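You operate a simulated robot arm through the tools that you are given. There is no shell and no other tool. Be economical: measure what you need, move in short steps, check, and stop when the job is done.

The job below is to be done with a simulated two-armed robot. You get a single attempt, and the scene is never put back.

JOB
On the cab bench top, fold the rag in half, so that its two short edges meet.

It is judged by the outcome, as a careful person would: the job done as asked, and still so three seconds after it is handed in. It fails if anything else is knocked over, pushed out of place, dropped, spilled or broken. Flat cloth is picked up by pressing the open fingertips on it (5 to 10 N) and closing them slowly along it; thin cloth reads only 2 to 8 mm in the jaws.

ROBOT AND FRAMES
Two 7-joint arms with two-finger parallel grippers on one trunk, on a base that drives. Base frame: it is fixed to the floor where the robot stands at the start and does not move with it; the origin is under the middle of the robot, x ahead of it, y to its left, z up; the surface under the hand at the start is at about z = 86. Readings come in cm, rad, newtons and seconds.
The left shoulder is at the start at [8.2, 17.1, 122.7], the right one opposite. With the tool pointing down near the work surface each hand reaches from about 32 to 86 cm from the robot's upright axis, wherever it stands, measured 20 degrees to its own side. Places, roughly: cab bench top [70, -60, 90]. Payload 4.4 kg a hand.
Tool frame (each hand has its own): the origin (TCP) lies between the finger pads and is the grasp point; the fingertips stand 2.3 cm ahead of it; z points along the fingers, y is the line along which they close. Largest opening 9.4 cm; finger width 3.8, thickness 1; the body of the gripper, 5.4 by 9.6 cm, starts 3.9 cm behind the TCP.
Orientation is that of the tool frame in the base frame, as a unit quaternion [w, x, y, z]. With the fingers straight down and closing along the base's y, the tool's x points along the base's -x, its y along +y and its z along -z.

CONTROLS
- The arms move only by the tool send_rows. It takes "left_deltas", "right_deltas" or both (then of equal length, played together; a hand with none holds still); each is one flat list of numbers, 7 for each row, row after row: the turn, a rotation vector about the tool's x, y, z in units of 5 degrees (1.0 is 5 degrees), then the shift along the tool's x, y, z in units of 40 mm (1.0 is 40 mm), then the opening, from 0 (shut) to 1 (fully open). In form: [wx, wy, wz, x, y, z, grip, wx, wy, wz, x, y, z, grip, ...]. A call has 1 to 20 rows; each row shifts and turns the commanded pose from where the row before left it, along the tool's axes as they then stand. A call with a number of a shift or a turn outside -1 to 1 is refused whole. Each row takes 0.2 s and may step no farther than 5 cm and 0.15 rad from the row before; otherwise, or with a gripper value out of range, the whole call is refused. A pose out of reach is approached as far as the arm can. The call stops where the force on the tool passes 40 N (or 10 N more than at its start, if that is more) or the arm is blocked; 0.2 s more then pass. Each finger travels about 7.2 cm/s and halts on what it meets, pressing with about 36 N; the grip force reading is that of the motor and also rises with nothing between the fingers. The clock runs only during rows and for 0.2 s after the last one: add rows that do not move to give the fingers time. It gives the time, the measured TCP pose, the force on the tool (base axes), the opening and the grip force at its end, in the units of the frame above (readings bear some noise), with the torque about the TCP (base axes, N m) and any sound that the robot's microphone picked up.
- Cameras (640 x 400 px; columns grow to the right, rows downward): "scene" is now at [17.69, 0.28, 135.2]; the picture's right is [0.05, -1.00, 0.00], its down [-0.75, -0.03, -0.66] and it looks along [0.66, 0.03, -0.75] (base axes); focal length 283 px, centre (320, 200). "left" rides on the left gripper at [8.6, -1.6, -7.4] in its tool frame; the picture's right is [0.18, 0.98, 0.00], its down [-0.58, 0.11, -0.81] and it looks along [-0.79, 0.15, 0.59] (tool axes); focal length 243 px, centre (320, 200). "right" rides on the right gripper at [8.6, 1.6, -7.4] in its tool frame; the picture's right is [-0.18, 0.98, 0.00], its down [-0.58, -0.11, -0.81] and it looks along [-0.79, -0.15, 0.59] (tool axes); focal length 243 px, centre (320, 200). There is no depth. A picture from a camera that has moved, and an enlarged one, comes with that camera's place and axes in the base frame and with its lens.
- capture(camera): a new picture of that camera. It takes no simulated time.
- lift_body(by): slides the trunk up (or, below 0, down) by that many cm; the arms and the scene camera ride with it, the base frame stays. It gives what a move gives, with no picture.
- base_move(legs): drives the robot by 1 to 6 legs, each [ahead, left, turn to the left] in cm, cm and rad, along the robot's own axes; the way and the turn of a leg run together, so that a leg with both is an arc; at most 150 cm and 3.142 rad a leg. The arms and the cameras ride along, it lands a little off, and it stops where it bumps. It gives what a move gives.
- pan_tilt(pan, tilt): turns the head with the scene camera to pan (to the left, within 1.396 rad either way) and tilt (down, from -0.506 to 1.204), counted from straight ahead of the robot. It gives what a move gives.
- close_up(camera, box): a new picture of the part [left, top, right, bottom] of that camera's present view, enlarged. It takes no simulated time.
- close_job(): hands the job in; it is judged then, once.

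Work in short steps. Places have to be worked out from the pictures, the camera data and where the tool is seen: move nearer, look again, correct. Check each grasp and each placing, and mend what went wrong. You have 120 turns and 88 pictures in all, those below and enlarged ones among them. Open the grippers and draw the arms clear of the work before you hand the job in, unless the task says otherwise.

The tools are called after ">>>" as name(argument=value, ...) on one line, values as JSON. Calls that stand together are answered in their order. send_rows: Moves the arms, as the interface text tells. Its arguments: {"type":"object","properties":{"left_deltas":{"type":"array","items":{"type":"number"}},"right_deltas":{"type":"array","items":{"type":"number"}}},"required":[]} The other tools are called the same way: lift_body (by) slides the trunk up or down; base_move (legs) drives the base; pan_tilt (pan, tilt) turns the head that bears the scene camera; capture (camera) takes a picture; close_up (camera, box) takes an enlarged picture of a part of a camera's view; close_job () hands the job in.

At the start:

```text
t: 0.0
left_ee_pos: [35.36, 16.15, 97.29]
left_tcp_rot: [0.0, 0.0, 1.0, 0.0]
left_wrist_force: [0.7, 0.4, 0.6]
left_moment: [-0.03, -0.01, 0.0]
left_gripper_width: 9.39
left_grasp_force: 0.1
right_ee_pos: [54.02, -27.59, 106.92]
right_tcp_rot: [0.0, 0.0, 1.0, -0.001]
right_wrist_force: [0.2, 0.4, -0.1]
right_moment: [0.02, -0.01, -0.02]
right_gripper_width: 9.42
right_grasp_force: 0.0
trunk travel left (down, up): [-23.9, 15.0]
robot x, y, heading: [0.06, 0.12, -0.0]
head pan, tilt: [0.045, 0.846]
```

scene: 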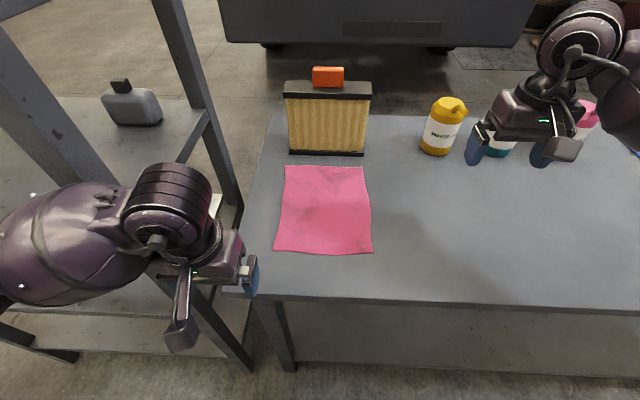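
right: 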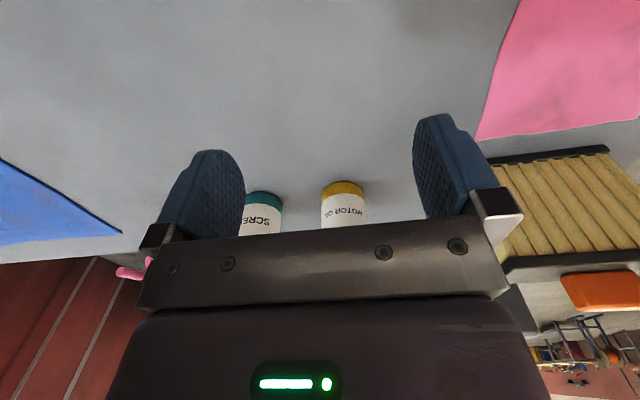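
left: 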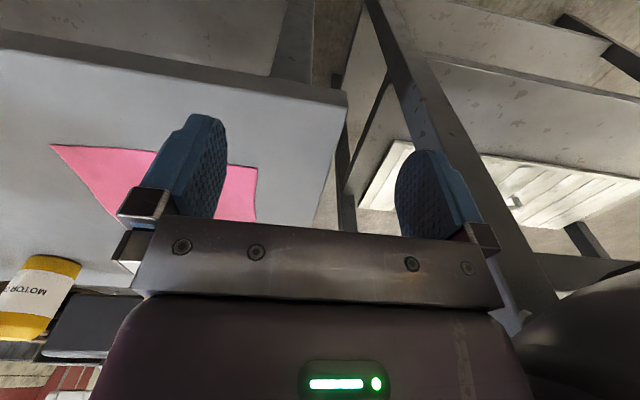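

I'll pan the head right to see the cab bench top area around [70, -60] and work out which cloth is meant.

>>> pan_tilt(pan=-0.7, tilt=0.75)

>>> capture(camera="scene")

```text
t: 1.1
left_ee_pos: [35.28, 16.18, 97.34]
left_tcp_rot: [0.0, 0.0, 1.0, 0.0]
left_wrist_force: [-0.1, -0.1, 0.6]
left_moment: [0.0, -0.01, -0.01]
left_gripper_width: 9.4
left_grasp_force: 0.0
right_ee_pos: [53.92, -27.69, 106.86]
right_tcp_rot: [0.0, 0.0, 1.0, 0.0]
right_wrist_force: [0.3, 0.2, 0.0]
right_moment: [-0.02, -0.02, 0.0]
right_gripper_width: 9.4
right_grasp_force: 0.2
trunk travel left (down, up): [-23.9, 15.0]
robot x, y, heading: [0.0, 0.01, 0.002]
head pan, tilt: [-0.7, 0.75]
```

```text
84 pictures are left
camera scene: at [16.2, -5.41, 135.96], right [-0.64, -0.77, 0.0], down [-0.52, 0.44, -0.73], along [0.56, -0.47, -0.68], focal length 283 px, centre (320, 200)
```

scene: 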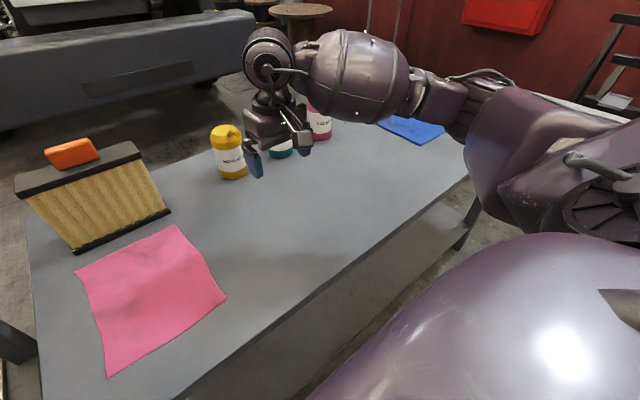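

The bench runs far to the right and holds a blue item too; I'll zoom in on it to tell whether it's cloth.

>>> close_up(camera="scene", box=[360, 90, 480, 165])

>>> close_up(camera="scene", box=[20, 120, 300, 390])

>>> close_up(camera="right", box=[0, 120, 200, 300])

```text
5.33 times, centred on (420, 128) of scene
camera zoom: at [16.2, -5.41, 135.96], right [-0.64, -0.77, 0.0], down [-0.52, 0.44, -0.73], along [0.56, -0.47, -0.68], focal length 1508 px, centre (-213, 587)
```

zoom: 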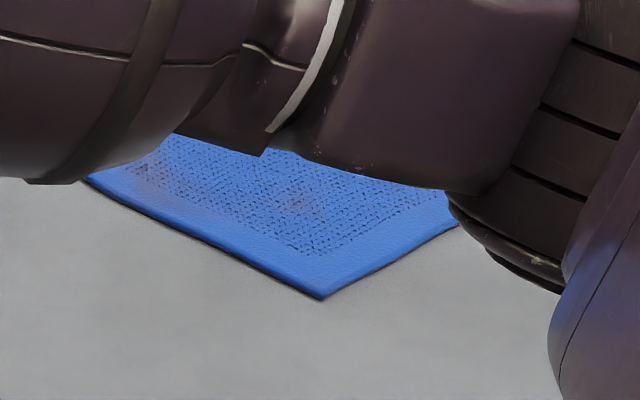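

```text
1.48 times, centred on (160, 255) of scene
camera zoom: at [16.2, -5.41, 135.96], right [-0.64, -0.77, 0.0], down [-0.52, 0.44, -0.73], along [0.56, -0.47, -0.68], focal length 419 px, centre (557, 118)
```

zoom: 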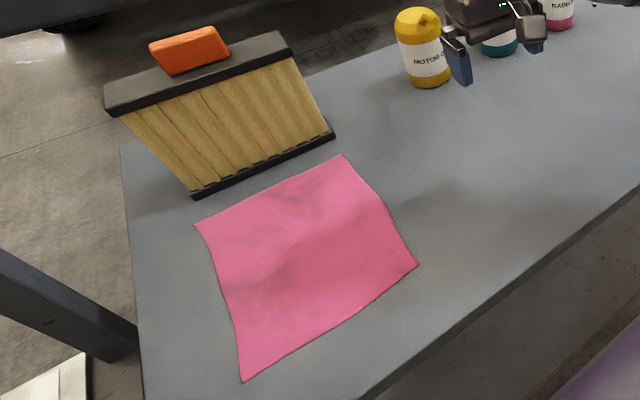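

```text
2.22 times, centred on (100, 210) of right
camera zoom: at [45.45, -26.04, 114.39], right [0.18, 0.98, 0.0], down [0.58, -0.11, 0.81], along [0.79, -0.15, -0.59], focal length 539 px, centre (809, 178)
```

zoom: 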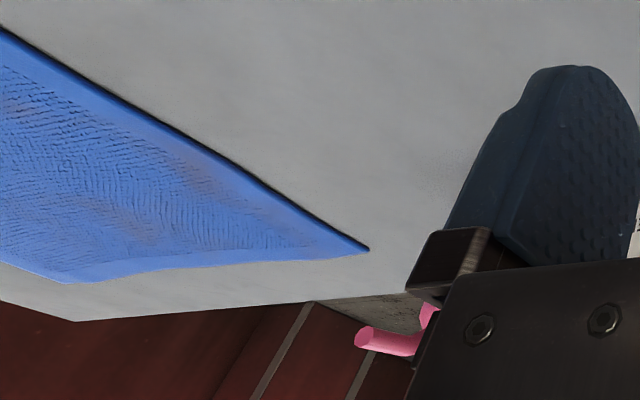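

Blue is a textured thick mat-like item with a raised edge; the pink sheet (about 25 × 20 cm, short edges along y at x≈47 and x≈72.5) looks like the rag. I'll bring the left hand over the bench and turn both hands so that they close along x, then look again at blue with the arm changed.

>>> send_rows(left_deltas=[0, 0, 0, -0.6, -0.3, -0.4, 1, 0, 0, 0, -0.6, -0.3, -0.4, 1, 0, 0, 0, -0.6, -0.3, -0.4, 1, 0, 0, 0, -0.6, -0.3, -0.4, 1, 0, 0, 0, -0.6, -0.3, -0.4, 1, 0, 0, 1, 0, 0, 0, 1, 0, 0, 1, 0, 0, 0, 1, 0, 0, 1, 0, 0, 0, 1, 0, 0, 1, 0, 0, 0, 1, 0, 0, 1, 0, 0, 0, 1, 0, 0, 1, 0, 0, 0, 1, 0, 0, 1, 0, 0, 0, 1, 0, 0, 1, 0, 0, 0, 1, 0, 0, 1, 0, 0, 0, 1, 0, 0, 1, 0, 0, 0, 1, 0, 0, 1, 0, 0, 0, 1, 0, 0, 1, 0, 0, 0, 1, 0, 0, 1, 0, 0, 0, 1, 0, 0, 1, 0, 0, 0, 1, 0, 0, 1, 0, 0, 0, 1], right_deltas=[0, 0, 0, 0.3, 0, 0, 1, 0, 0, 0, 0.3, 0, 0, 1, 0, 0, 0, 0.3, 0, 0, 1, 0, 0, 0, 0.3, 0, 0, 1, 0, 0, 0, 0.3, 0, 0, 1, 0, 0, -1, 0, 0, 0, 1, 0, 0, -1, 0, 0, 0, 1, 0, 0, -1, 0, 0, 0, 1, 0, 0, -1, 0, 0, 0, 1, 0, 0, -1, 0, 0, 0, 1, 0, 0, -1, 0, 0, 0, 1, 0, 0, -1, 0, 0, 0, 1, 0, 0, -1, 0, 0, 0, 1, 0, 0, -1, 0, 0, 0, 1, 0, 0, -1, 0, 0, 0, 1, 0, 0, -1, 0, 0, 0, 1, 0, 0, -1, 0, 0, 0, 1, 0, 0, -1, 0, 0, 0, 1, 0, 0, -1, 0, 0, 0, 1, 0, 0, -1, 0, 0, 0, 1])

>>> capture(camera="scene")

```text
t: 2.0
left_ee_pos: [33.6, 15.42, 98.17]
left_tcp_rot: [-0.069, -0.018, 0.997, 0.003]
left_wrist_force: [-0.1, -0.4, 0.5]
left_moment: [-0.02, 0.03, 0.01]
left_gripper_width: 9.41
left_grasp_force: 0.0
right_ee_pos: [46.56, -26.22, 108.47]
right_tcp_rot: [0.012, -0.013, 1.0, -0.001]
right_wrist_force: [-0.3, 0.1, 0.9]
right_moment: [0.0, -0.1, 0.0]
right_gripper_width: 9.39
right_grasp_force: 0.1
trunk travel left (down, up): [-23.9, 15.0]
robot x, y, heading: [-2.14, -0.1, 0.024]
head pan, tilt: [-0.7, 0.75]
stopped in row 4 (left hand): the arm was blocked; the commanded pose is now the measured one
```

```text
80 pictures are left
camera scene: at [11.43, -4.75, 136.54], right [-0.63, -0.78, -0.01], down [-0.52, 0.43, -0.74], along [0.58, -0.46, -0.67], focal length 283 px, centre (320, 200)
```

scene: 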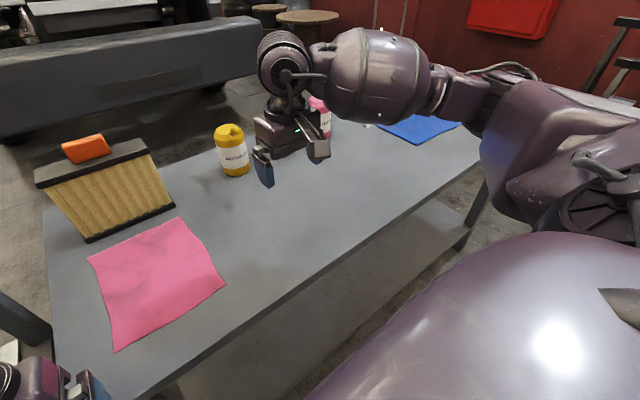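

The left arm was blocked by something (base shifted 2 cm); I look left to see what it touches.

>>> pan_tilt(pan=0.6, tilt=0.85)

>>> capture(camera="scene")

>>> capture(camera="left")

```text
t: 3.5
left_ee_pos: [33.67, 15.26, 98.19]
left_tcp_rot: [-0.066, -0.013, 0.998, 0.001]
left_wrist_force: [-0.2, -0.6, -0.1]
left_moment: [-0.01, 0.01, -0.02]
left_gripper_width: 9.41
left_grasp_force: 0.2
right_ee_pos: [46.68, -26.24, 108.22]
right_tcp_rot: [0.012, -0.012, 1.0, -0.002]
right_wrist_force: [0.1, 0.1, 0.1]
right_moment: [-0.03, 0.01, 0.01]
right_gripper_width: 9.4
right_grasp_force: 0.1
trunk travel left (down, up): [-23.9, 15.0]
robot x, y, heading: [-2.29, -0.12, 0.018]
head pan, tilt: [0.6, 0.85]
```

```text
79 pictures are left
camera scene: at [11.31, 5.13, 135.52], right [0.58, -0.81, 0.02], down [-0.6, -0.44, -0.67], along [0.55, 0.38, -0.74], focal length 283 px, centre (320, 200)
```

scene: 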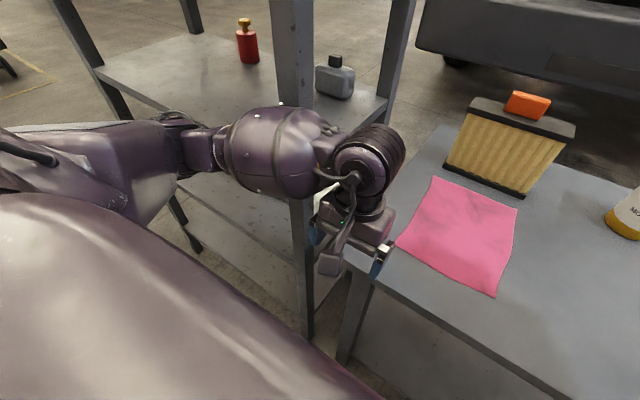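

```text
78 pictures are left
camera left: at [26.02, 13.29, 106.67], right [-0.21, 0.98, 0.03], down [0.68, 0.13, 0.72], along [0.7, 0.17, -0.69], focal length 243 px, centre (320, 200)
```

left: 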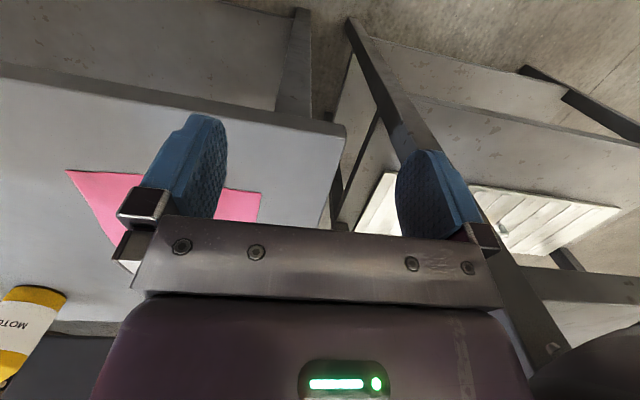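

The left forearm touches the shelf's front post (about [41, 32]). I'll back off slightly, slide the base 20 cm right and come forward again.

>>> base_move(legs=[[-5, 0, -0.018], [0, -20, 0]])

>>> capture(camera="scene")

```text
t: 6.3
left_ee_pos: [31.45, -6.04, 97.06]
left_tcp_rot: [-0.081, -0.009, 0.997, 0.005]
left_wrist_force: [1.2, 1.0, -0.2]
left_moment: [0.0, -0.01, 0.02]
left_gripper_width: 9.41
left_grasp_force: 0.0
right_ee_pos: [43.09, -47.8, 106.92]
right_tcp_rot: [0.001, 0.002, 1.0, 0.0]
right_wrist_force: [0.1, 0.0, -0.7]
right_moment: [0.05, 0.0, -0.02]
right_gripper_width: 9.38
right_grasp_force: 0.1
trunk travel left (down, up): [-23.9, 15.0]
robot x, y, heading: [-6.97, -19.6, -0.003]
head pan, tilt: [0.6, 0.85]
```

```text
77 pictures are left
camera scene: at [9.25, -15.61, 135.16], right [0.56, -0.83, 0.0], down [-0.62, -0.42, -0.66], along [0.55, 0.37, -0.75], focal length 283 px, centre (320, 200)
```

scene: 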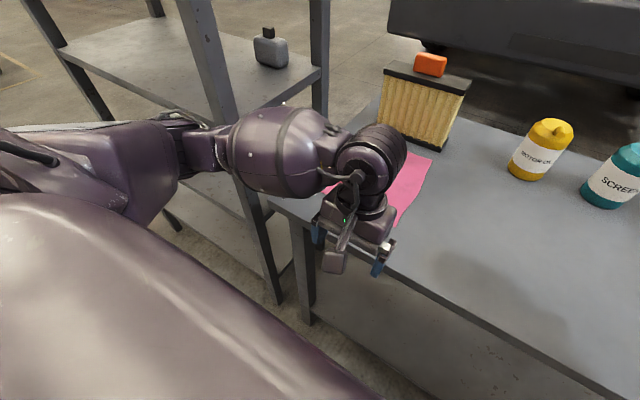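

Clear of the post. Now forward to the original standoff, then lift and straighten the left hand.

>>> base_move(legs=[[6, 0, 0]])

>>> send_rows(left_deltas=[0, -0.93, 0, 0, 0, -0.7, 1, 0, -0.93, 0, 0, 0, -0.7, 1, 0, 0, 0, -0.6, 0, -0.4, 1, 0, 0, 0, -0.7, 0, -0.2, 1, 0, 0, 0, -0.7, 0, 0, 1])

>>> pan_tilt(pan=-0.7, tilt=0.6)

>>> capture(camera="scene")

```text
t: 7.3
left_ee_pos: [37.46, -5.87, 97.16]
left_tcp_rot: [-0.082, -0.009, 0.997, 0.005]
left_wrist_force: [0.5, -0.9, 0.3]
left_moment: [-0.01, 0.0, 0.02]
left_gripper_width: 9.39
left_grasp_force: 0.1
right_ee_pos: [49.2, -47.61, 106.88]
right_tcp_rot: [-0.001, 0.0, 1.0, 0.001]
right_wrist_force: [-0.1, -0.5, -1.3]
right_moment: [0.0, 0.02, -0.02]
right_gripper_width: 9.39
right_grasp_force: 0.1
trunk travel left (down, up): [-23.9, 15.0]
robot x, y, heading: [-1.18, -20.1, -0.003]
head pan, tilt: [0.6, 0.85]
```

```text
t: 8.7
left_ee_pos: [43.62, -5.63, 104.57]
left_tcp_rot: [-0.01, -0.018, 1.0, 0.007]
left_wrist_force: [-0.3, -0.5, -0.1]
left_moment: [0.0, -0.03, 0.0]
left_gripper_width: 9.41
left_grasp_force: 0.1
right_ee_pos: [47.75, -47.74, 107.8]
right_tcp_rot: [0.008, -0.006, 1.0, 0.002]
right_wrist_force: [-0.1, 0.0, 0.3]
right_moment: [-0.01, -0.03, 0.02]
right_gripper_width: 9.4
right_grasp_force: 0.0
trunk travel left (down, up): [-23.9, 15.0]
robot x, y, heading: [-1.64, -19.98, 0.014]
head pan, tilt: [0.6, 0.85]
stopped in row 5 (left hand): the arm was blocked; the commanded pose is now the measured one
```

```text
t: 10.2
left_ee_pos: [43.66, -5.68, 104.69]
left_tcp_rot: [-0.007, -0.017, 1.0, 0.009]
left_wrist_force: [0.4, 0.0, 0.3]
left_moment: [-0.04, 0.0, -0.01]
left_gripper_width: 9.41
left_grasp_force: 0.1
right_ee_pos: [47.53, -47.84, 107.6]
right_tcp_rot: [0.008, -0.003, 1.0, 0.003]
right_wrist_force: [0.8, 0.4, 0.2]
right_moment: [0.0, 0.0, -0.01]
right_gripper_width: 9.43
right_grasp_force: 0.0
trunk travel left (down, up): [-23.9, 15.0]
robot x, y, heading: [-1.39, -20.06, 0.007]
head pan, tilt: [-0.7, 0.6]
```

```text
76 pictures are left
camera scene: at [13.29, -26.3, 137.49], right [-0.64, -0.77, -0.01], down [-0.42, 0.37, -0.83], along [0.64, -0.52, -0.56], focal length 283 px, centre (320, 200)
```

scene: 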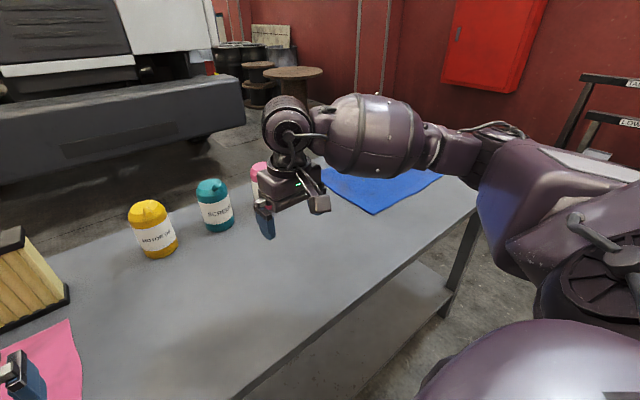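

Blocked again on the left arm; look left to find the contact.

>>> pan_tilt(pan=0.9, tilt=0.75)

>>> capture(camera="scene")

>>> capture(camera="left")

```text
t: 11.9
left_ee_pos: [43.73, -5.6, 104.72]
left_tcp_rot: [-0.007, -0.016, 1.0, 0.008]
left_wrist_force: [0.0, 0.0, -0.4]
left_moment: [0.01, 0.01, -0.01]
left_gripper_width: 9.39
left_grasp_force: 0.0
right_ee_pos: [47.52, -47.77, 107.64]
right_tcp_rot: [0.008, -0.004, 1.0, 0.004]
right_wrist_force: [-0.6, -0.4, 0.6]
right_moment: [0.0, 0.0, 0.0]
right_gripper_width: 9.41
right_grasp_force: 0.0
trunk travel left (down, up): [-23.9, 15.0]
robot x, y, heading: [-0.6, -19.97, 0.003]
head pan, tilt: [0.901, 0.75]
```

```text
75 pictures are left
camera scene: at [11.6, -14.11, 136.24], right [0.79, -0.62, 0.01], down [-0.41, -0.53, -0.74], along [0.46, 0.58, -0.67], focal length 283 px, centre (320, 200)
```

scene: 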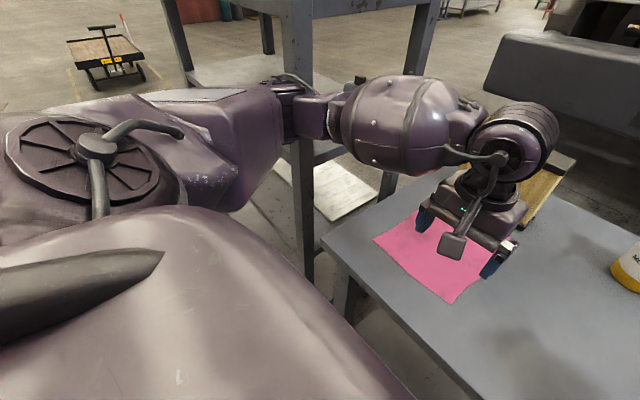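

```text
74 pictures are left
camera left: at [35.1, -7.75, 112.2], right [-0.22, 0.98, 0.02], down [0.59, 0.12, 0.8], along [0.78, 0.18, -0.6], focal length 243 px, centre (320, 200)
```

left: 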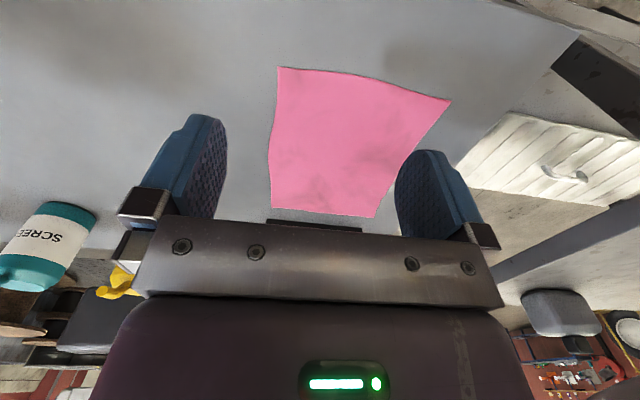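

The left elbow leans on the post. I'll move another 18 cm right and turn 30° left, so the elbow swings well behind the post while the rag is straight ahead.

>>> base_move(legs=[[0, -18, 0], [0, 0, 0.52]])

>>> pan_tilt(pan=0.0, tilt=0.75)

>>> capture(camera="scene")

```text
t: 15.5
left_ee_pos: [31.9, -1.91, 103.9]
left_tcp_rot: [-0.015, -0.27, 0.963, 0.001]
left_wrist_force: [-0.1, -0.5, -0.4]
left_moment: [0.02, -0.02, -0.02]
left_gripper_width: 9.42
left_grasp_force: 0.1
right_ee_pos: [56.13, -36.69, 107.01]
right_tcp_rot: [0.0, -0.259, 0.966, 0.0]
right_wrist_force: [0.2, 0.6, 0.2]
right_moment: [-0.01, 0.02, 0.01]
right_gripper_width: 9.42
right_grasp_force: 0.0
trunk travel left (down, up): [-23.9, 15.0]
robot x, y, heading: [-0.8, -38.2, 0.523]
head pan, tilt: [0.901, 0.75]
```

```text
t: 16.7
left_ee_pos: [32.11, -2.1, 104.05]
left_tcp_rot: [-0.015, -0.271, 0.962, 0.002]
left_wrist_force: [0.9, 0.3, -0.7]
left_moment: [-0.03, -0.01, 0.01]
left_gripper_width: 9.41
left_grasp_force: 0.1
right_ee_pos: [56.2, -36.77, 106.92]
right_tcp_rot: [0.0, -0.258, 0.966, 0.0]
right_wrist_force: [-0.4, -0.1, 0.0]
right_moment: [0.01, 0.01, -0.01]
right_gripper_width: 9.42
right_grasp_force: 0.1
trunk travel left (down, up): [-23.9, 15.0]
robot x, y, heading: [-1.0, -38.07, 0.526]
head pan, tilt: [0.0, 0.75]
```

```text
73 pictures are left
camera scene: at [14.49, -28.98, 135.97], right [0.5, -0.87, 0.0], down [-0.59, -0.34, -0.73], along [0.63, 0.37, -0.68], focal length 283 px, centre (320, 200)
```

scene: 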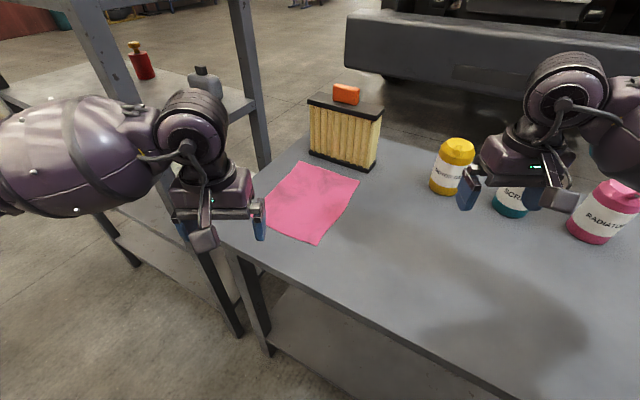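

The stance is good: rag spans about x 47.5–73, y −8.5–11, all in reach, and the filter's front is at x≈78. The larger blue item is a mat, not the rag. I'll turn both hands square (closing along y) and bring them above the near short edge.

>>> send_rows(left_deltas=[0, 0, 1, 0, 0, 0, 0.6, 0, 0, 1, 0, 0, 0, 0.6, 0, 0, 1, 0, 0, 0, 0.6, 0, 0, 1, 0, 0, 0, 0.6, 0, 0, 1, 0, 0, 0, 0.6, 0, 0, 1.0, 0, 0, 0, 0.5, 0, 0, 0, -0.71, 0.4, 0, 0.45, 0, 0, 0, -0.71, 0.4, 0, 0.45, 0, 0, 0, -0.71, 0.4, 0, 0.45, 0, 0, 0, -0.71, 0.4, 0, 0.45, 0, 0, 0, -0.71, 0.4, 0, 0.45, 0, 0, 0, -0.71, 0.4, 0, 0.45], right_deltas=[0, 0, 1, 0, 0, 0, 0.6, 0, 0, 1, 0, 0, 0, 0.6, 0, 0, 1, 0, 0, 0, 0.6, 0, 0, 1, 0, 0, 0, 0.6, 0, 0, 1, 0, 0, 0, 0.6, 0, 0, 1.0, 0, 0, 0, 0.5, 0, 0, 0, 0.3, 0.95, 0, 0.45, 0, 0, 0, 0.3, 0.95, 0, 0.45, 0, 0, 0, 0.3, 0.95, 0, 0.45, 0, 0, 0, 0.3, 0.95, 0, 0.45, 0, 0, 0, 0.3, 0.95, 0, 0.45, 0, 0, 0, 0.3, 0.95, 0, 0.45])

>>> capture(camera="scene")

```text
t: 19.3
left_ee_pos: [48.98, 7.89, 103.37]
left_tcp_rot: [-0.015, -0.012, 1.0, -0.002]
left_wrist_force: [0.1, 0.3, -0.5]
left_moment: [0.0, -0.03, 0.02]
left_gripper_width: 4.22
left_grasp_force: 0.1
right_ee_pos: [48.86, -13.83, 106.83]
right_tcp_rot: [0.0, 0.001, 1.0, -0.002]
right_wrist_force: [0.4, -0.5, 0.2]
right_moment: [-0.02, 0.04, -0.01]
right_gripper_width: 4.23
right_grasp_force: 0.0
trunk travel left (down, up): [-23.9, 15.0]
robot x, y, heading: [-1.15, -37.93, 0.522]
head pan, tilt: [0.0, 0.75]
```

```text
72 pictures are left
camera scene: at [14.52, -28.89, 135.95], right [0.5, -0.87, 0.0], down [-0.59, -0.34, -0.73], along [0.63, 0.36, -0.68], focal length 283 px, centre (320, 200)
```

scene: 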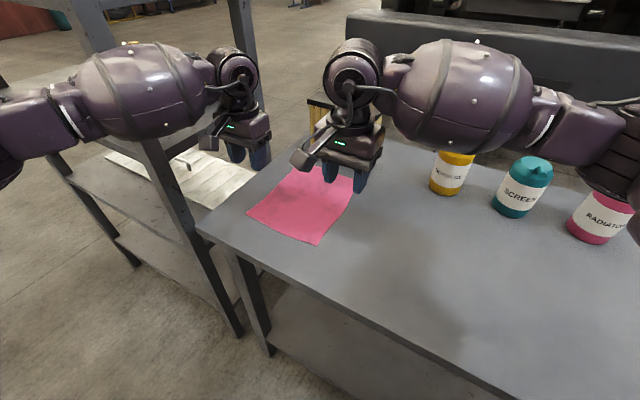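

Both arms are free. Near edge is x≈47.9, y −9.3…11.1. Lower both hands to ~3 cm above the cloth near the two corners and check with hand cameras.

>>> send_rows(left_deltas=[0, 0, 0, 0, 0, 0, 0.42, 0, 0, 0, 0, 0, 0, 0.42, 0, 0, 0, 0, 0, 0.75, 0.42, 0, 0, 0, 0, 0, 0.75, 0.42, 0, 0, 0, 0, 0, 0.75, 0.42, 0, 0, 0, 0, 0, 0.75, 0.42], right_deltas=[0, 0, 0, 0, 0.9, 0, 0.42, 0, 0, 0, 0, 0.92, 0, 0.42, 0, 0, 0, 0, 0, 0.96, 0.42, 0, 0, 0, 0, 0, 0.96, 0.42, 0, 0, 0, 0, 0, 0.96, 0.42, 0, 0, 0, 0, 0, 0.96, 0.42])

>>> capture(camera="left")

>>> capture(camera="right")

>>> capture(camera="scene")

```text
t: 20.7
left_ee_pos: [48.43, 7.93, 91.45]
left_tcp_rot: [-0.014, -0.011, 1.0, -0.003]
left_wrist_force: [0.4, 0.1, 0.1]
left_moment: [0.0, 0.02, -0.02]
left_gripper_width: 3.96
left_grasp_force: 0.0
right_ee_pos: [48.76, -6.68, 91.52]
right_tcp_rot: [-0.002, 0.0, 1.0, -0.001]
right_wrist_force: [-0.2, -0.2, 0.6]
right_moment: [0.01, 0.04, 0.0]
right_gripper_width: 3.97
right_grasp_force: 0.0
trunk travel left (down, up): [-23.9, 15.0]
robot x, y, heading: [-1.3, -37.38, 0.522]
head pan, tilt: [0.0, 0.75]
```

```text
71 pictures are left
camera left: at [39.99, 5.97, 99.09], right [-0.21, 0.98, 0.0], down [0.6, 0.13, 0.79], along [0.77, 0.16, -0.62], focal length 243 px, centre (320, 200)
```

left: 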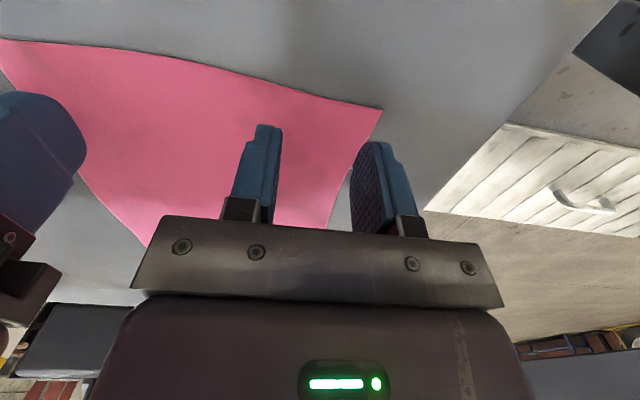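

```text
70 pictures are left
camera right: at [40.28, -5.08, 99.04], right [0.18, 0.98, 0.0], down [0.58, -0.11, 0.81], along [0.79, -0.15, -0.59], focal length 243 px, centre (320, 200)
```

right: 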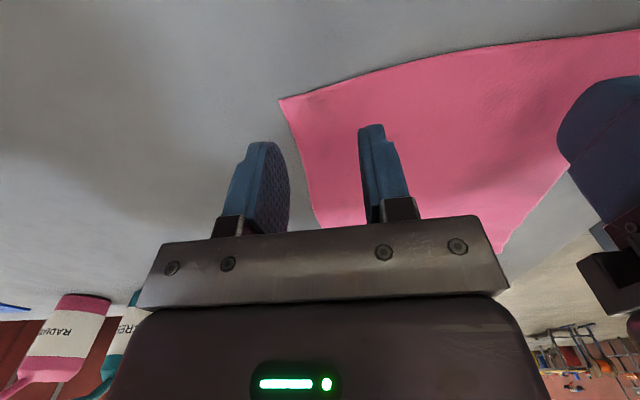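

```text
69 pictures are left
camera scene: at [14.56, -28.93, 135.94], right [0.5, -0.87, 0.0], down [-0.59, -0.34, -0.73], along [0.63, 0.37, -0.68], focal length 283 px, centre (320, 200)
```

scene: 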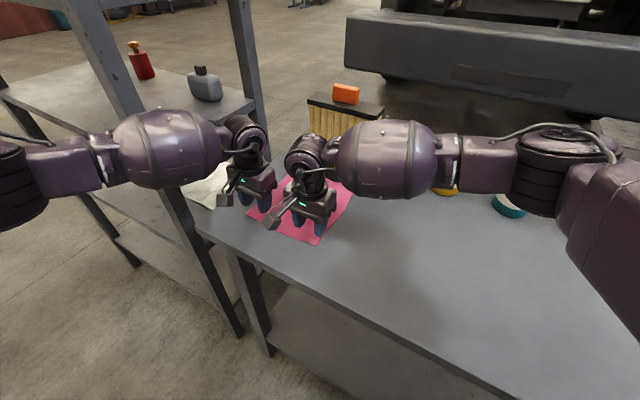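

The near corners are at about [47, 11.1] and [47.7, −8.8]. Shift the hands slightly inward so both fingers are on cloth, and go down to just above the surface.

>>> send_rows(left_deltas=[0, 0, 0, -0.1, -0.2, 0, 0.42, 0, 0, 0, 0, 0, 0.4, 0.42, 0, 0, 0, 0, 0, 0.2, 0.42, 0, 0, 0, 0, 0, 0, 0.42], right_deltas=[0, 0, 0, 0, 0.28, 0, 0.42, 0, 0, 0, 0, 0, 0.4, 0.42, 0, 0, 0, 0, 0, 0.2, 0.42, 0, 0, 0, 0, 0, 0, 0.42])

```text
t: 21.7
left_ee_pos: [48.83, 7.05, 88.94]
left_tcp_rot: [-0.015, -0.012, 1.0, -0.002]
left_wrist_force: [-0.2, 0.6, -0.1]
left_moment: [0.01, 0.01, 0.01]
left_gripper_width: 3.97
left_grasp_force: 0.1
right_ee_pos: [48.79, -5.67, 89.19]
right_tcp_rot: [-0.001, 0.0, 1.0, 0.0]
right_wrist_force: [0.0, -0.6, -0.3]
right_moment: [0.01, -0.03, -0.02]
right_gripper_width: 3.96
right_grasp_force: 0.1
trunk travel left (down, up): [-23.9, 15.0]
robot x, y, heading: [-1.03, -37.77, 0.524]
head pan, tilt: [0.0, 0.75]
```

No contact yet; I'll inch down in small steps until the force shows.

>>> send_rows(left_deltas=[0, 0, 0, 0, 0, 0.05, 0.42, 0, 0, 0, 0, 0, 0.05, 0.42, 0, 0, 0, 0, 0, 0.0, 0.42], right_deltas=[0, 0, 0, 0, 0, 0.07, 0.42, 0, 0, 0, 0, 0, 0.07, 0.42, 0, 0, 0, 0, 0, 0.0, 0.42])

```text
t: 22.5
left_ee_pos: [48.9, 7.06, 88.65]
left_tcp_rot: [-0.015, -0.013, 1.0, -0.002]
left_wrist_force: [-0.2, 0.5, 0.2]
left_moment: [0.0, 0.02, -0.03]
left_gripper_width: 3.93
left_grasp_force: 0.0
right_ee_pos: [48.95, -5.42, 88.63]
right_tcp_rot: [0.0, -0.001, 1.0, 0.0]
right_wrist_force: [1.3, 0.1, 0.2]
right_moment: [-0.03, -0.03, -0.01]
right_gripper_width: 3.94
right_grasp_force: 0.1
trunk travel left (down, up): [-23.9, 15.0]
robot x, y, heading: [-1.34, -38.04, 0.526]
head pan, tilt: [0.0, 0.75]
```

Still free; continue down 2 mm at a time.

>>> send_rows(left_deltas=[0, 0, 0, 0, 0, 0.06, 0.42, 0, 0, 0, 0, 0, 0.04, 0.42, 0, 0, 0, 0, 0, 0.0, 0.42], right_deltas=[0, 0, 0, 0, 0, 0.06, 0.42, 0, 0, 0, 0, 0, 0.04, 0.42, 0, 0, 0, 0, 0, 0.0, 0.42])

```text
t: 23.3
left_ee_pos: [48.75, 7.0, 88.42]
left_tcp_rot: [-0.013, -0.012, 1.0, -0.001]
left_wrist_force: [0.5, 2.0, 11.5]
left_moment: [0.33, -0.19, -0.02]
left_gripper_width: 3.96
left_grasp_force: 0.3
right_ee_pos: [48.85, -5.67, 88.44]
right_tcp_rot: [0.001, 0.0, 1.0, 0.001]
right_wrist_force: [1.7, 0.4, 11.1]
right_moment: [-0.12, -0.04, 0.02]
right_gripper_width: 3.94
right_grasp_force: 0.2
trunk travel left (down, up): [-23.9, 15.0]
robot x, y, heading: [-0.9, -37.81, 0.526]
head pan, tilt: [0.0, 0.75]
```

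About 11 N on both; I ease off a hair and close slowly along the cloth.

>>> send_rows(left_deltas=[0, 0, 0, 0, 0, -0.01, 0.4, 0, 0, 0, 0, 0, 0, 0.36, 0, 0, 0, 0, 0, 0, 0.32, 0, 0, 0, 0, 0, 0, 0.28, 0, 0, 0, 0, 0, 0, 0.24, 0, 0, 0, 0, 0, 0, 0.2, 0, 0, 0, 0, 0, 0, 0.16, 0, 0, 0, 0, 0, 0, 0.12, 0, 0, 0, 0, 0, 0, 0.08, 0, 0, 0, 0, 0, 0, 0.04, 0, 0, 0, 0, 0, 0, 0.0, 0, 0, 0, 0, 0, 0, 0.0, 0, 0, 0, 0, 0, 0, 0.0], right_deltas=[0, 0, 0, 0, 0, -0.01, 0.4, 0, 0, 0, 0, 0, 0, 0.36, 0, 0, 0, 0, 0, 0, 0.32, 0, 0, 0, 0, 0, 0, 0.28, 0, 0, 0, 0, 0, 0, 0.24, 0, 0, 0, 0, 0, 0, 0.2, 0, 0, 0, 0, 0, 0, 0.16, 0, 0, 0, 0, 0, 0, 0.12, 0, 0, 0, 0, 0, 0, 0.08, 0, 0, 0, 0, 0, 0, 0.04, 0, 0, 0, 0, 0, 0, 0.0, 0, 0, 0, 0, 0, 0, 0.0, 0, 0, 0, 0, 0, 0, 0.0])

>>> capture(camera="left")

>>> capture(camera="right")

```text
t: 26.1
left_ee_pos: [48.71, 6.95, 88.49]
left_tcp_rot: [-0.013, -0.011, 1.0, -0.001]
left_wrist_force: [0.5, -0.3, 20.2]
left_moment: [0.05, -0.3, 0.0]
left_gripper_width: 0.15
left_grasp_force: 35.4
right_ee_pos: [48.79, -5.66, 88.36]
right_tcp_rot: [0.0, -0.001, 1.0, 0.0]
right_wrist_force: [1.1, 1.9, 17.5]
right_moment: [0.1, -0.01, 0.0]
right_gripper_width: 0.27
right_grasp_force: 36.1
trunk travel left (down, up): [-23.9, 15.0]
robot x, y, heading: [-1.09, -37.84, 0.522]
head pan, tilt: [0.0, 0.75]
```

```text
68 pictures are left
camera left: at [40.15, 5.03, 96.15], right [-0.21, 0.98, 0.0], down [0.6, 0.13, 0.79], along [0.77, 0.17, -0.61], focal length 243 px, centre (320, 200)
```

left: 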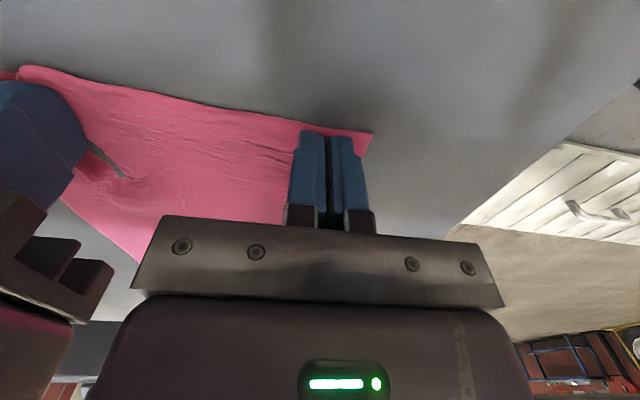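

```text
67 pictures are left
camera right: at [40.11, -4.08, 95.94], right [0.18, 0.98, 0.0], down [0.58, -0.11, 0.81], along [0.79, -0.15, -0.59], focal length 243 px, centre (320, 200)
```

right: 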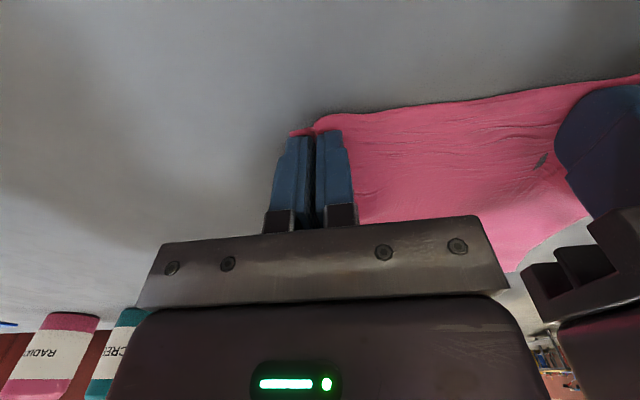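

Right reads 2.7 mm (held), left 1.5 mm (doubtful). Lift both 3 cm and check.

>>> send_rows(left_deltas=[0, 0, 0, 0, 0, -0.25, 0, 0, 0, 0, 0, 0, -0.25, 0, 0, 0, 0, 0, 0, -0.25, 0], right_deltas=[0, 0, 0, 0, 0, -0.25, 0, 0, 0, 0, 0, 0, -0.25, 0, 0, 0, 0, 0, 0, -0.25, 0])

>>> capture(camera="left")

>>> capture(camera="right")

```text
t: 26.9
left_ee_pos: [48.76, 6.91, 91.27]
left_tcp_rot: [-0.016, -0.011, 1.0, -0.002]
left_wrist_force: [-0.5, -3.2, -0.1]
left_moment: [-0.06, 0.0, -0.03]
left_gripper_width: 0.12
left_grasp_force: 35.6
right_ee_pos: [48.76, -5.59, 91.19]
right_tcp_rot: [0.0, 0.0, 1.0, -0.001]
right_wrist_force: [1.1, 2.7, 0.3]
right_moment: [0.09, 0.02, 0.03]
right_gripper_width: 0.26
right_grasp_force: 35.8
trunk travel left (down, up): [-23.9, 15.0]
robot x, y, heading: [-1.4, -37.84, 0.522]
head pan, tilt: [0.0, 0.75]
```

```text
66 pictures are left
camera left: at [40.32, 5.12, 98.88], right [-0.21, 0.98, 0.0], down [0.6, 0.13, 0.79], along [0.77, 0.16, -0.62], focal length 243 px, centre (320, 200)
```

left: 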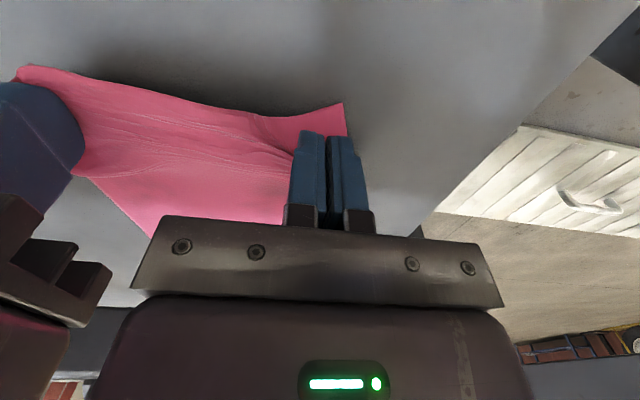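

```text
65 pictures are left
camera right: at [40.26, -4.01, 98.77], right [0.18, 0.98, 0.0], down [0.58, -0.11, 0.81], along [0.79, -0.15, -0.59], focal length 243 px, centre (320, 200)
```

right: 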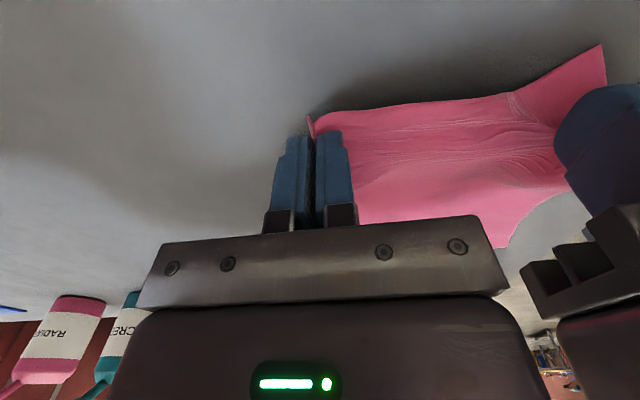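

Both corners are held (±3 N tension between the hands). Bring the hands slightly closer and carry the edge in an arc toward the far edge, pausing midway.

>>> send_rows(left_deltas=[0, 0, 0, -0.19, -0.1, -0.31, 0, 0, 0, 0, -0.19, 0, -0.31, 0, 0, 0, 0, -0.31, 0, -0.29, 0, 0, 0, 0, -0.31, 0, -0.29, 0, 0, 0, 0, -0.375, 0, -0.2, 0, 0, 0, 0, -0.375, 0, -0.2, 0, 0, 0, 0, -0.44, 0, -0.06, 0, 0, 0, 0, -0.44, 0, -0.06, 0, 0, 0, 0, -0.44, 0, 0.06, 0, 0, 0, 0, -0.44, 0, 0.06, 0, 0, 0, 0, -0.4, 0, 0.22, 0, 0, 0, 0, -0.4, 0, 0.22, 0], right_deltas=[0, 0, 0, -0.19, 0.1, -0.31, 0, 0, 0, 0, -0.19, 0, -0.31, 0, 0, 0, 0, -0.31, 0, -0.29, 0, 0, 0, 0, -0.31, 0, -0.29, 0, 0, 0, 0, -0.375, 0, -0.2, 0, 0, 0, 0, -0.375, 0, -0.2, 0, 0, 0, 0, -0.44, 0, -0.06, 0, 0, 0, 0, -0.44, 0, -0.06, 0, 0, 0, 0, -0.44, 0, 0.06, 0, 0, 0, 0, -0.44, 0, 0.06, 0, 0, 0, 0, -0.4, 0, 0.22, 0, 0, 0, 0, -0.4, 0, 0.22, 0])

>>> capture(camera="scene")

>>> capture(camera="left")

>>> capture(camera="right")

```text
t: 29.5
left_ee_pos: [61.21, 6.88, 97.44]
left_tcp_rot: [-0.014, -0.011, 1.0, -0.003]
left_wrist_force: [3.5, -7.5, -1.7]
left_moment: [-0.15, -0.06, -0.11]
left_gripper_width: 0.11
left_grasp_force: 35.5
left hand out of reach, approached as far as the arm can: row 10, 11, 12
right_ee_pos: [66.16, -5.07, 95.85]
right_tcp_rot: [-0.001, -0.001, 1.0, 0.0]
right_wrist_force: [-3.4, 6.8, 0.5]
right_moment: [0.16, 0.05, 0.16]
right_gripper_width: 0.24
right_grasp_force: 35.7
trunk travel left (down, up): [-23.9, 15.0]
robot x, y, heading: [-1.2, -37.87, 0.523]
head pan, tilt: [0.0, 0.75]
```

```text
64 pictures are left
camera scene: at [14.51, -28.96, 135.96], right [0.5, -0.87, 0.0], down [-0.59, -0.34, -0.73], along [0.63, 0.37, -0.68], focal length 283 px, centre (320, 200)
```

scene: 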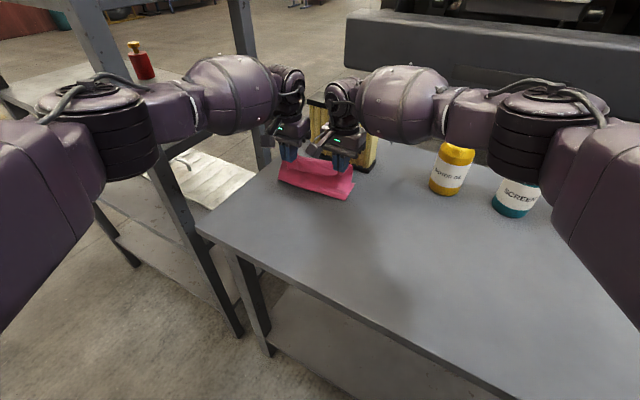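

```text
63 pictures are left
camera left: at [52.83, 4.95, 105.17], right [-0.21, 0.98, 0.0], down [0.6, 0.13, 0.79], along [0.77, 0.16, -0.61], focal length 243 px, centre (320, 200)
```

left: 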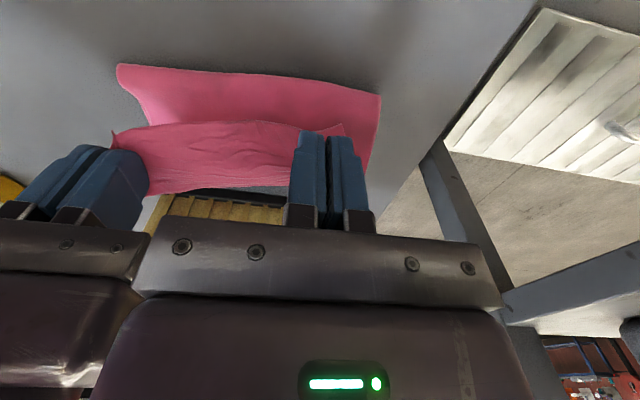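

```text
62 pictures are left
camera right: at [57.44, -3.51, 103.36], right [0.18, 0.98, 0.0], down [0.58, -0.11, 0.81], along [0.79, -0.15, -0.59], focal length 243 px, centre (320, 200)
```

right: 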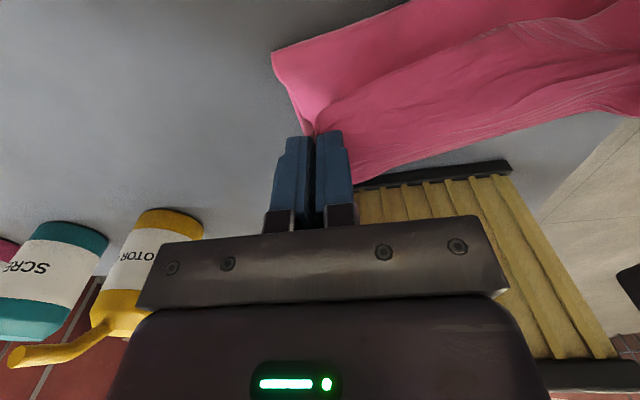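

The left hand ran out of reach at x≈61 (right is at 66). I'll bring both back toward mid-fold, then have the base arc closer so that its motion carries the fold forward. First step back to level the hands.

>>> send_rows(left_deltas=[0, 0, 0, 0.4, 0, 0, 0, 0, 0, 0, 0.4, 0, 0, 0, 0, 0, 0, 0.4, 0, 0, 0, 0, 0, 0, 0.4, 0, 0, 0, 0, 0, 0, 0.4, 0, 0, 0], right_deltas=[0, 0, 0, 0.4, 0, 0, 0, 0, 0, 0, 0.4, 0, 0, 0, 0, 0, 0, 0.4, 0, 0, 0, 0, 0, 0, 0.4, 0, 0, 0, 0, 0, 0, 0.4, 0, 0, 0])

```text
t: 30.7
left_ee_pos: [53.14, 6.79, 97.71]
left_tcp_rot: [-0.014, -0.013, 1.0, -0.002]
left_wrist_force: [3.3, -7.7, -1.2]
left_moment: [-0.2, -0.08, -0.08]
left_gripper_width: 0.14
left_grasp_force: 35.9
right_ee_pos: [58.14, -5.06, 95.95]
right_tcp_rot: [0.0, 0.0, 1.0, 0.0]
right_wrist_force: [-4.3, 7.3, 1.3]
right_moment: [0.18, 0.11, 0.18]
right_gripper_width: 0.25
right_grasp_force: 35.7
trunk travel left (down, up): [-23.9, 15.0]
robot x, y, heading: [-1.13, -37.87, 0.523]
head pan, tilt: [0.0, 0.75]
```

The left command follows the measured pose. Now align the right hand to x≈53 and level the heights.

>>> send_rows(left_deltas=[0, 0, 0, 0, 0, 0.14, 0, 0, 0, 0, 0, 0, 0.14, 0, 0, 0, 0, 0, 0, 0.14, 0], right_deltas=[0, 0, 0, 0.41, 0, 0, 0, 0, 0, 0, 0.41, 0, 0, 0, 0, 0, 0, 0.41, 0, 0, 0])

>>> capture(camera="left")

>>> capture(camera="right")

```text
t: 31.5
left_ee_pos: [53.3, 6.78, 96.05]
left_tcp_rot: [-0.015, -0.013, 1.0, -0.001]
left_wrist_force: [0.6, -0.1, -0.4]
left_moment: [0.01, -0.03, -0.01]
left_gripper_width: 0.11
left_grasp_force: 36.0
right_ee_pos: [53.19, -5.14, 95.89]
right_tcp_rot: [0.0, 0.001, 1.0, 0.0]
right_wrist_force: [-0.2, 0.4, -0.2]
right_moment: [-0.01, 0.03, 0.02]
right_gripper_width: 0.26
right_grasp_force: 35.8
trunk travel left (down, up): [-23.9, 15.0]
robot x, y, heading: [-1.26, -37.56, 0.528]
head pan, tilt: [0.0, 0.75]
```

```text
61 pictures are left
camera left: at [44.71, 4.89, 103.75], right [-0.21, 0.98, 0.0], down [0.6, 0.13, 0.79], along [0.77, 0.17, -0.62], focal length 243 px, centre (320, 200)
```

left: 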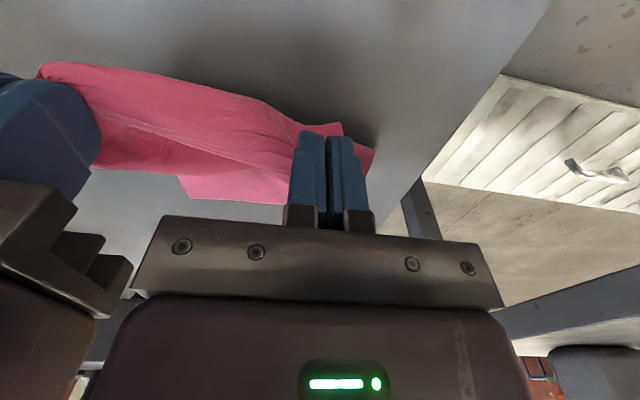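

```text
60 pictures are left
camera right: at [44.56, -3.54, 103.33], right [0.19, 0.98, 0.0], down [0.58, -0.11, 0.81], along [0.79, -0.15, -0.59], focal length 243 px, centre (320, 200)
```

right: 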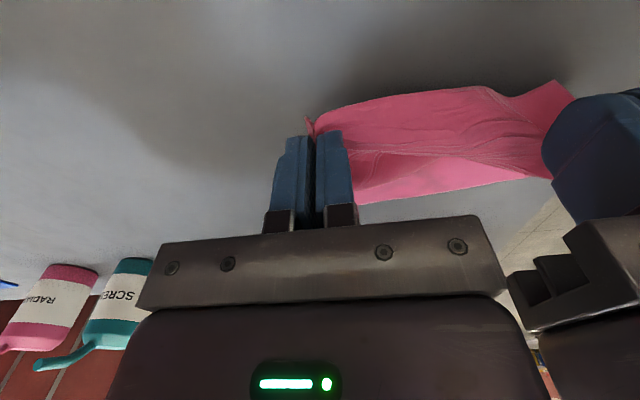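

Hands level and both still hold the edge. Drive the first half of the arc (expected to carry the hands about +7 cm in x).

>>> base_move(legs=[[5.4, 4.15, -0.1]])

>>> capture(camera="scene")

```text
t: 32.6
left_ee_pos: [60.46, 7.21, 95.94]
left_tcp_rot: [-0.015, 0.038, 0.999, -0.001]
left_wrist_force: [-0.8, -0.2, 0.5]
left_moment: [-0.03, 0.04, -0.03]
left_gripper_width: 0.11
left_grasp_force: 36.3
right_ee_pos: [59.14, -4.66, 95.87]
right_tcp_rot: [0.0, 0.051, 0.999, 0.0]
right_wrist_force: [0.2, -0.6, -0.1]
right_moment: [-0.02, 0.02, -0.02]
right_gripper_width: 0.23
right_grasp_force: 35.5
trunk travel left (down, up): [-23.9, 15.0]
robot x, y, heading: [1.34, -31.88, 0.418]
head pan, tilt: [0.0, 0.75]
```

```text
59 pictures are left
camera scene: at [18.28, -24.46, 135.96], right [0.41, -0.91, 0.0], down [-0.62, -0.28, -0.73], along [0.67, 0.3, -0.68], focal length 283 px, centre (320, 200)
```

scene: 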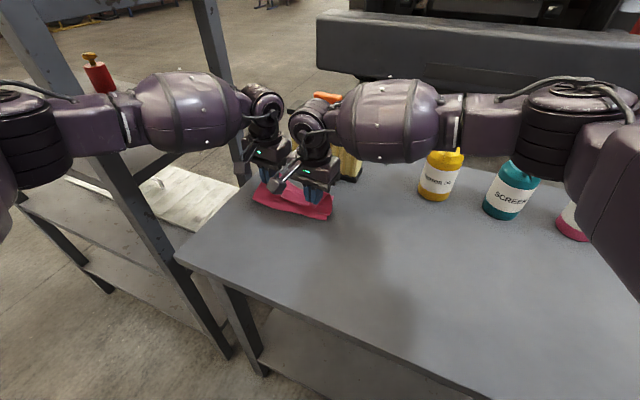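

Exactly as predicted. Second half of the arc.

>>> base_move(legs=[[5.2, 3.7, -0.1]])

>>> capture(camera="left")

>>> capture(camera="right")

```text
t: 33.8
left_ee_pos: [67.55, 6.22, 96.07]
left_tcp_rot: [-0.015, 0.091, 0.996, -0.001]
left_wrist_force: [0.1, 0.0, 0.9]
left_moment: [0.02, -0.02, 0.04]
left_gripper_width: 0.14
left_grasp_force: 36.1
right_ee_pos: [64.96, -5.44, 95.86]
right_tcp_rot: [-0.001, 0.103, 0.995, 0.0]
right_wrist_force: [-0.1, -0.4, -0.1]
right_moment: [0.01, 0.0, 0.07]
right_gripper_width: 0.25
right_grasp_force: 36.2
trunk travel left (down, up): [-23.9, 15.0]
robot x, y, heading: [5.12, -26.1, 0.316]
head pan, tilt: [0.0, 0.75]
stopped in leg 1: the robot was blocked; the commanded pose is now the measured one
```

```text
58 pictures are left
camera left: at [58.86, 6.07, 103.78], right [0.0, 1.0, 0.0], down [0.62, 0.0, 0.79], along [0.79, 0.0, -0.62], focal length 243 px, centre (320, 200)
```

left: 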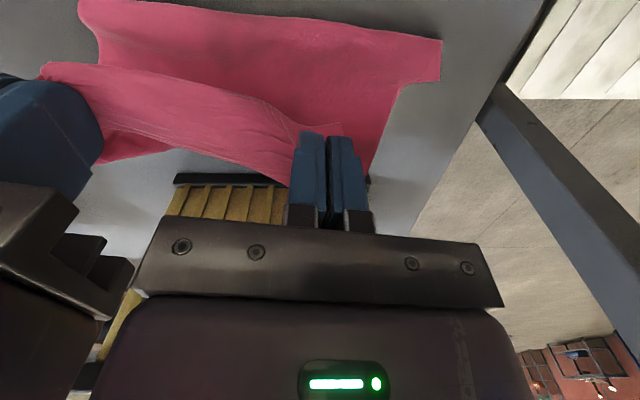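

```text
57 pictures are left
camera right: at [56.96, -2.06, 103.42], right [0.38, 0.92, 0.0], down [0.55, -0.23, 0.81], along [0.75, -0.31, -0.59], focal length 243 px, centre (320, 200)
```

right: 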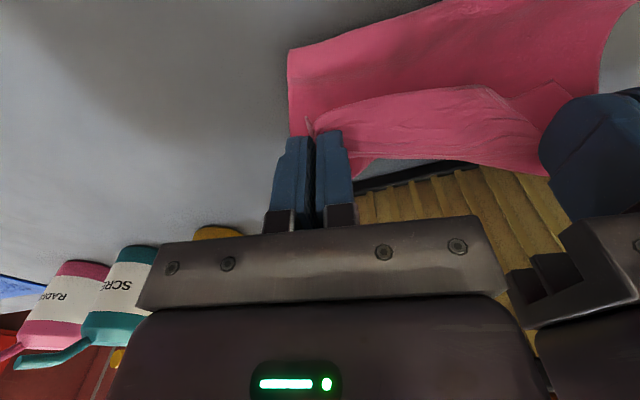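

The base touched the bench foot at the end of the leg; I'll ease it back 1.5 cm and look at the rag from the scene camera.

>>> base_move(legs=[[-1.5, 0, 0]])

>>> close_up(camera="scene", box=[160, 60, 480, 260])

```text
t: 34.5
left_ee_pos: [66.2, 5.84, 96.09]
left_tcp_rot: [-0.014, 0.09, 0.996, -0.001]
left_wrist_force: [-1.0, 0.0, -0.1]
left_moment: [-0.01, 0.01, 0.0]
left_gripper_width: 0.13
left_grasp_force: 36.1
right_ee_pos: [63.73, -5.94, 95.86]
right_tcp_rot: [0.0, 0.104, 0.995, 0.0]
right_wrist_force: [0.5, 0.6, 0.8]
right_moment: [-0.01, -0.01, 0.06]
right_gripper_width: 0.25
right_grasp_force: 35.9
trunk travel left (down, up): [-23.9, 15.0]
robot x, y, heading: [3.91, -27.23, 0.317]
head pan, tilt: [0.0, 0.75]
```

```text
2.00 times, centred on (320, 160) of scene
camera zoom: at [20.91, -21.26, 135.96], right [0.31, -0.95, 0.0], down [-0.65, -0.21, -0.73], along [0.7, 0.23, -0.68], focal length 566 px, centre (320, 280)
```

zoom: 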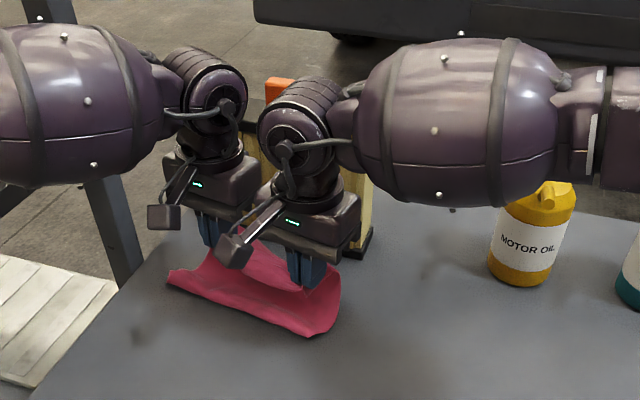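

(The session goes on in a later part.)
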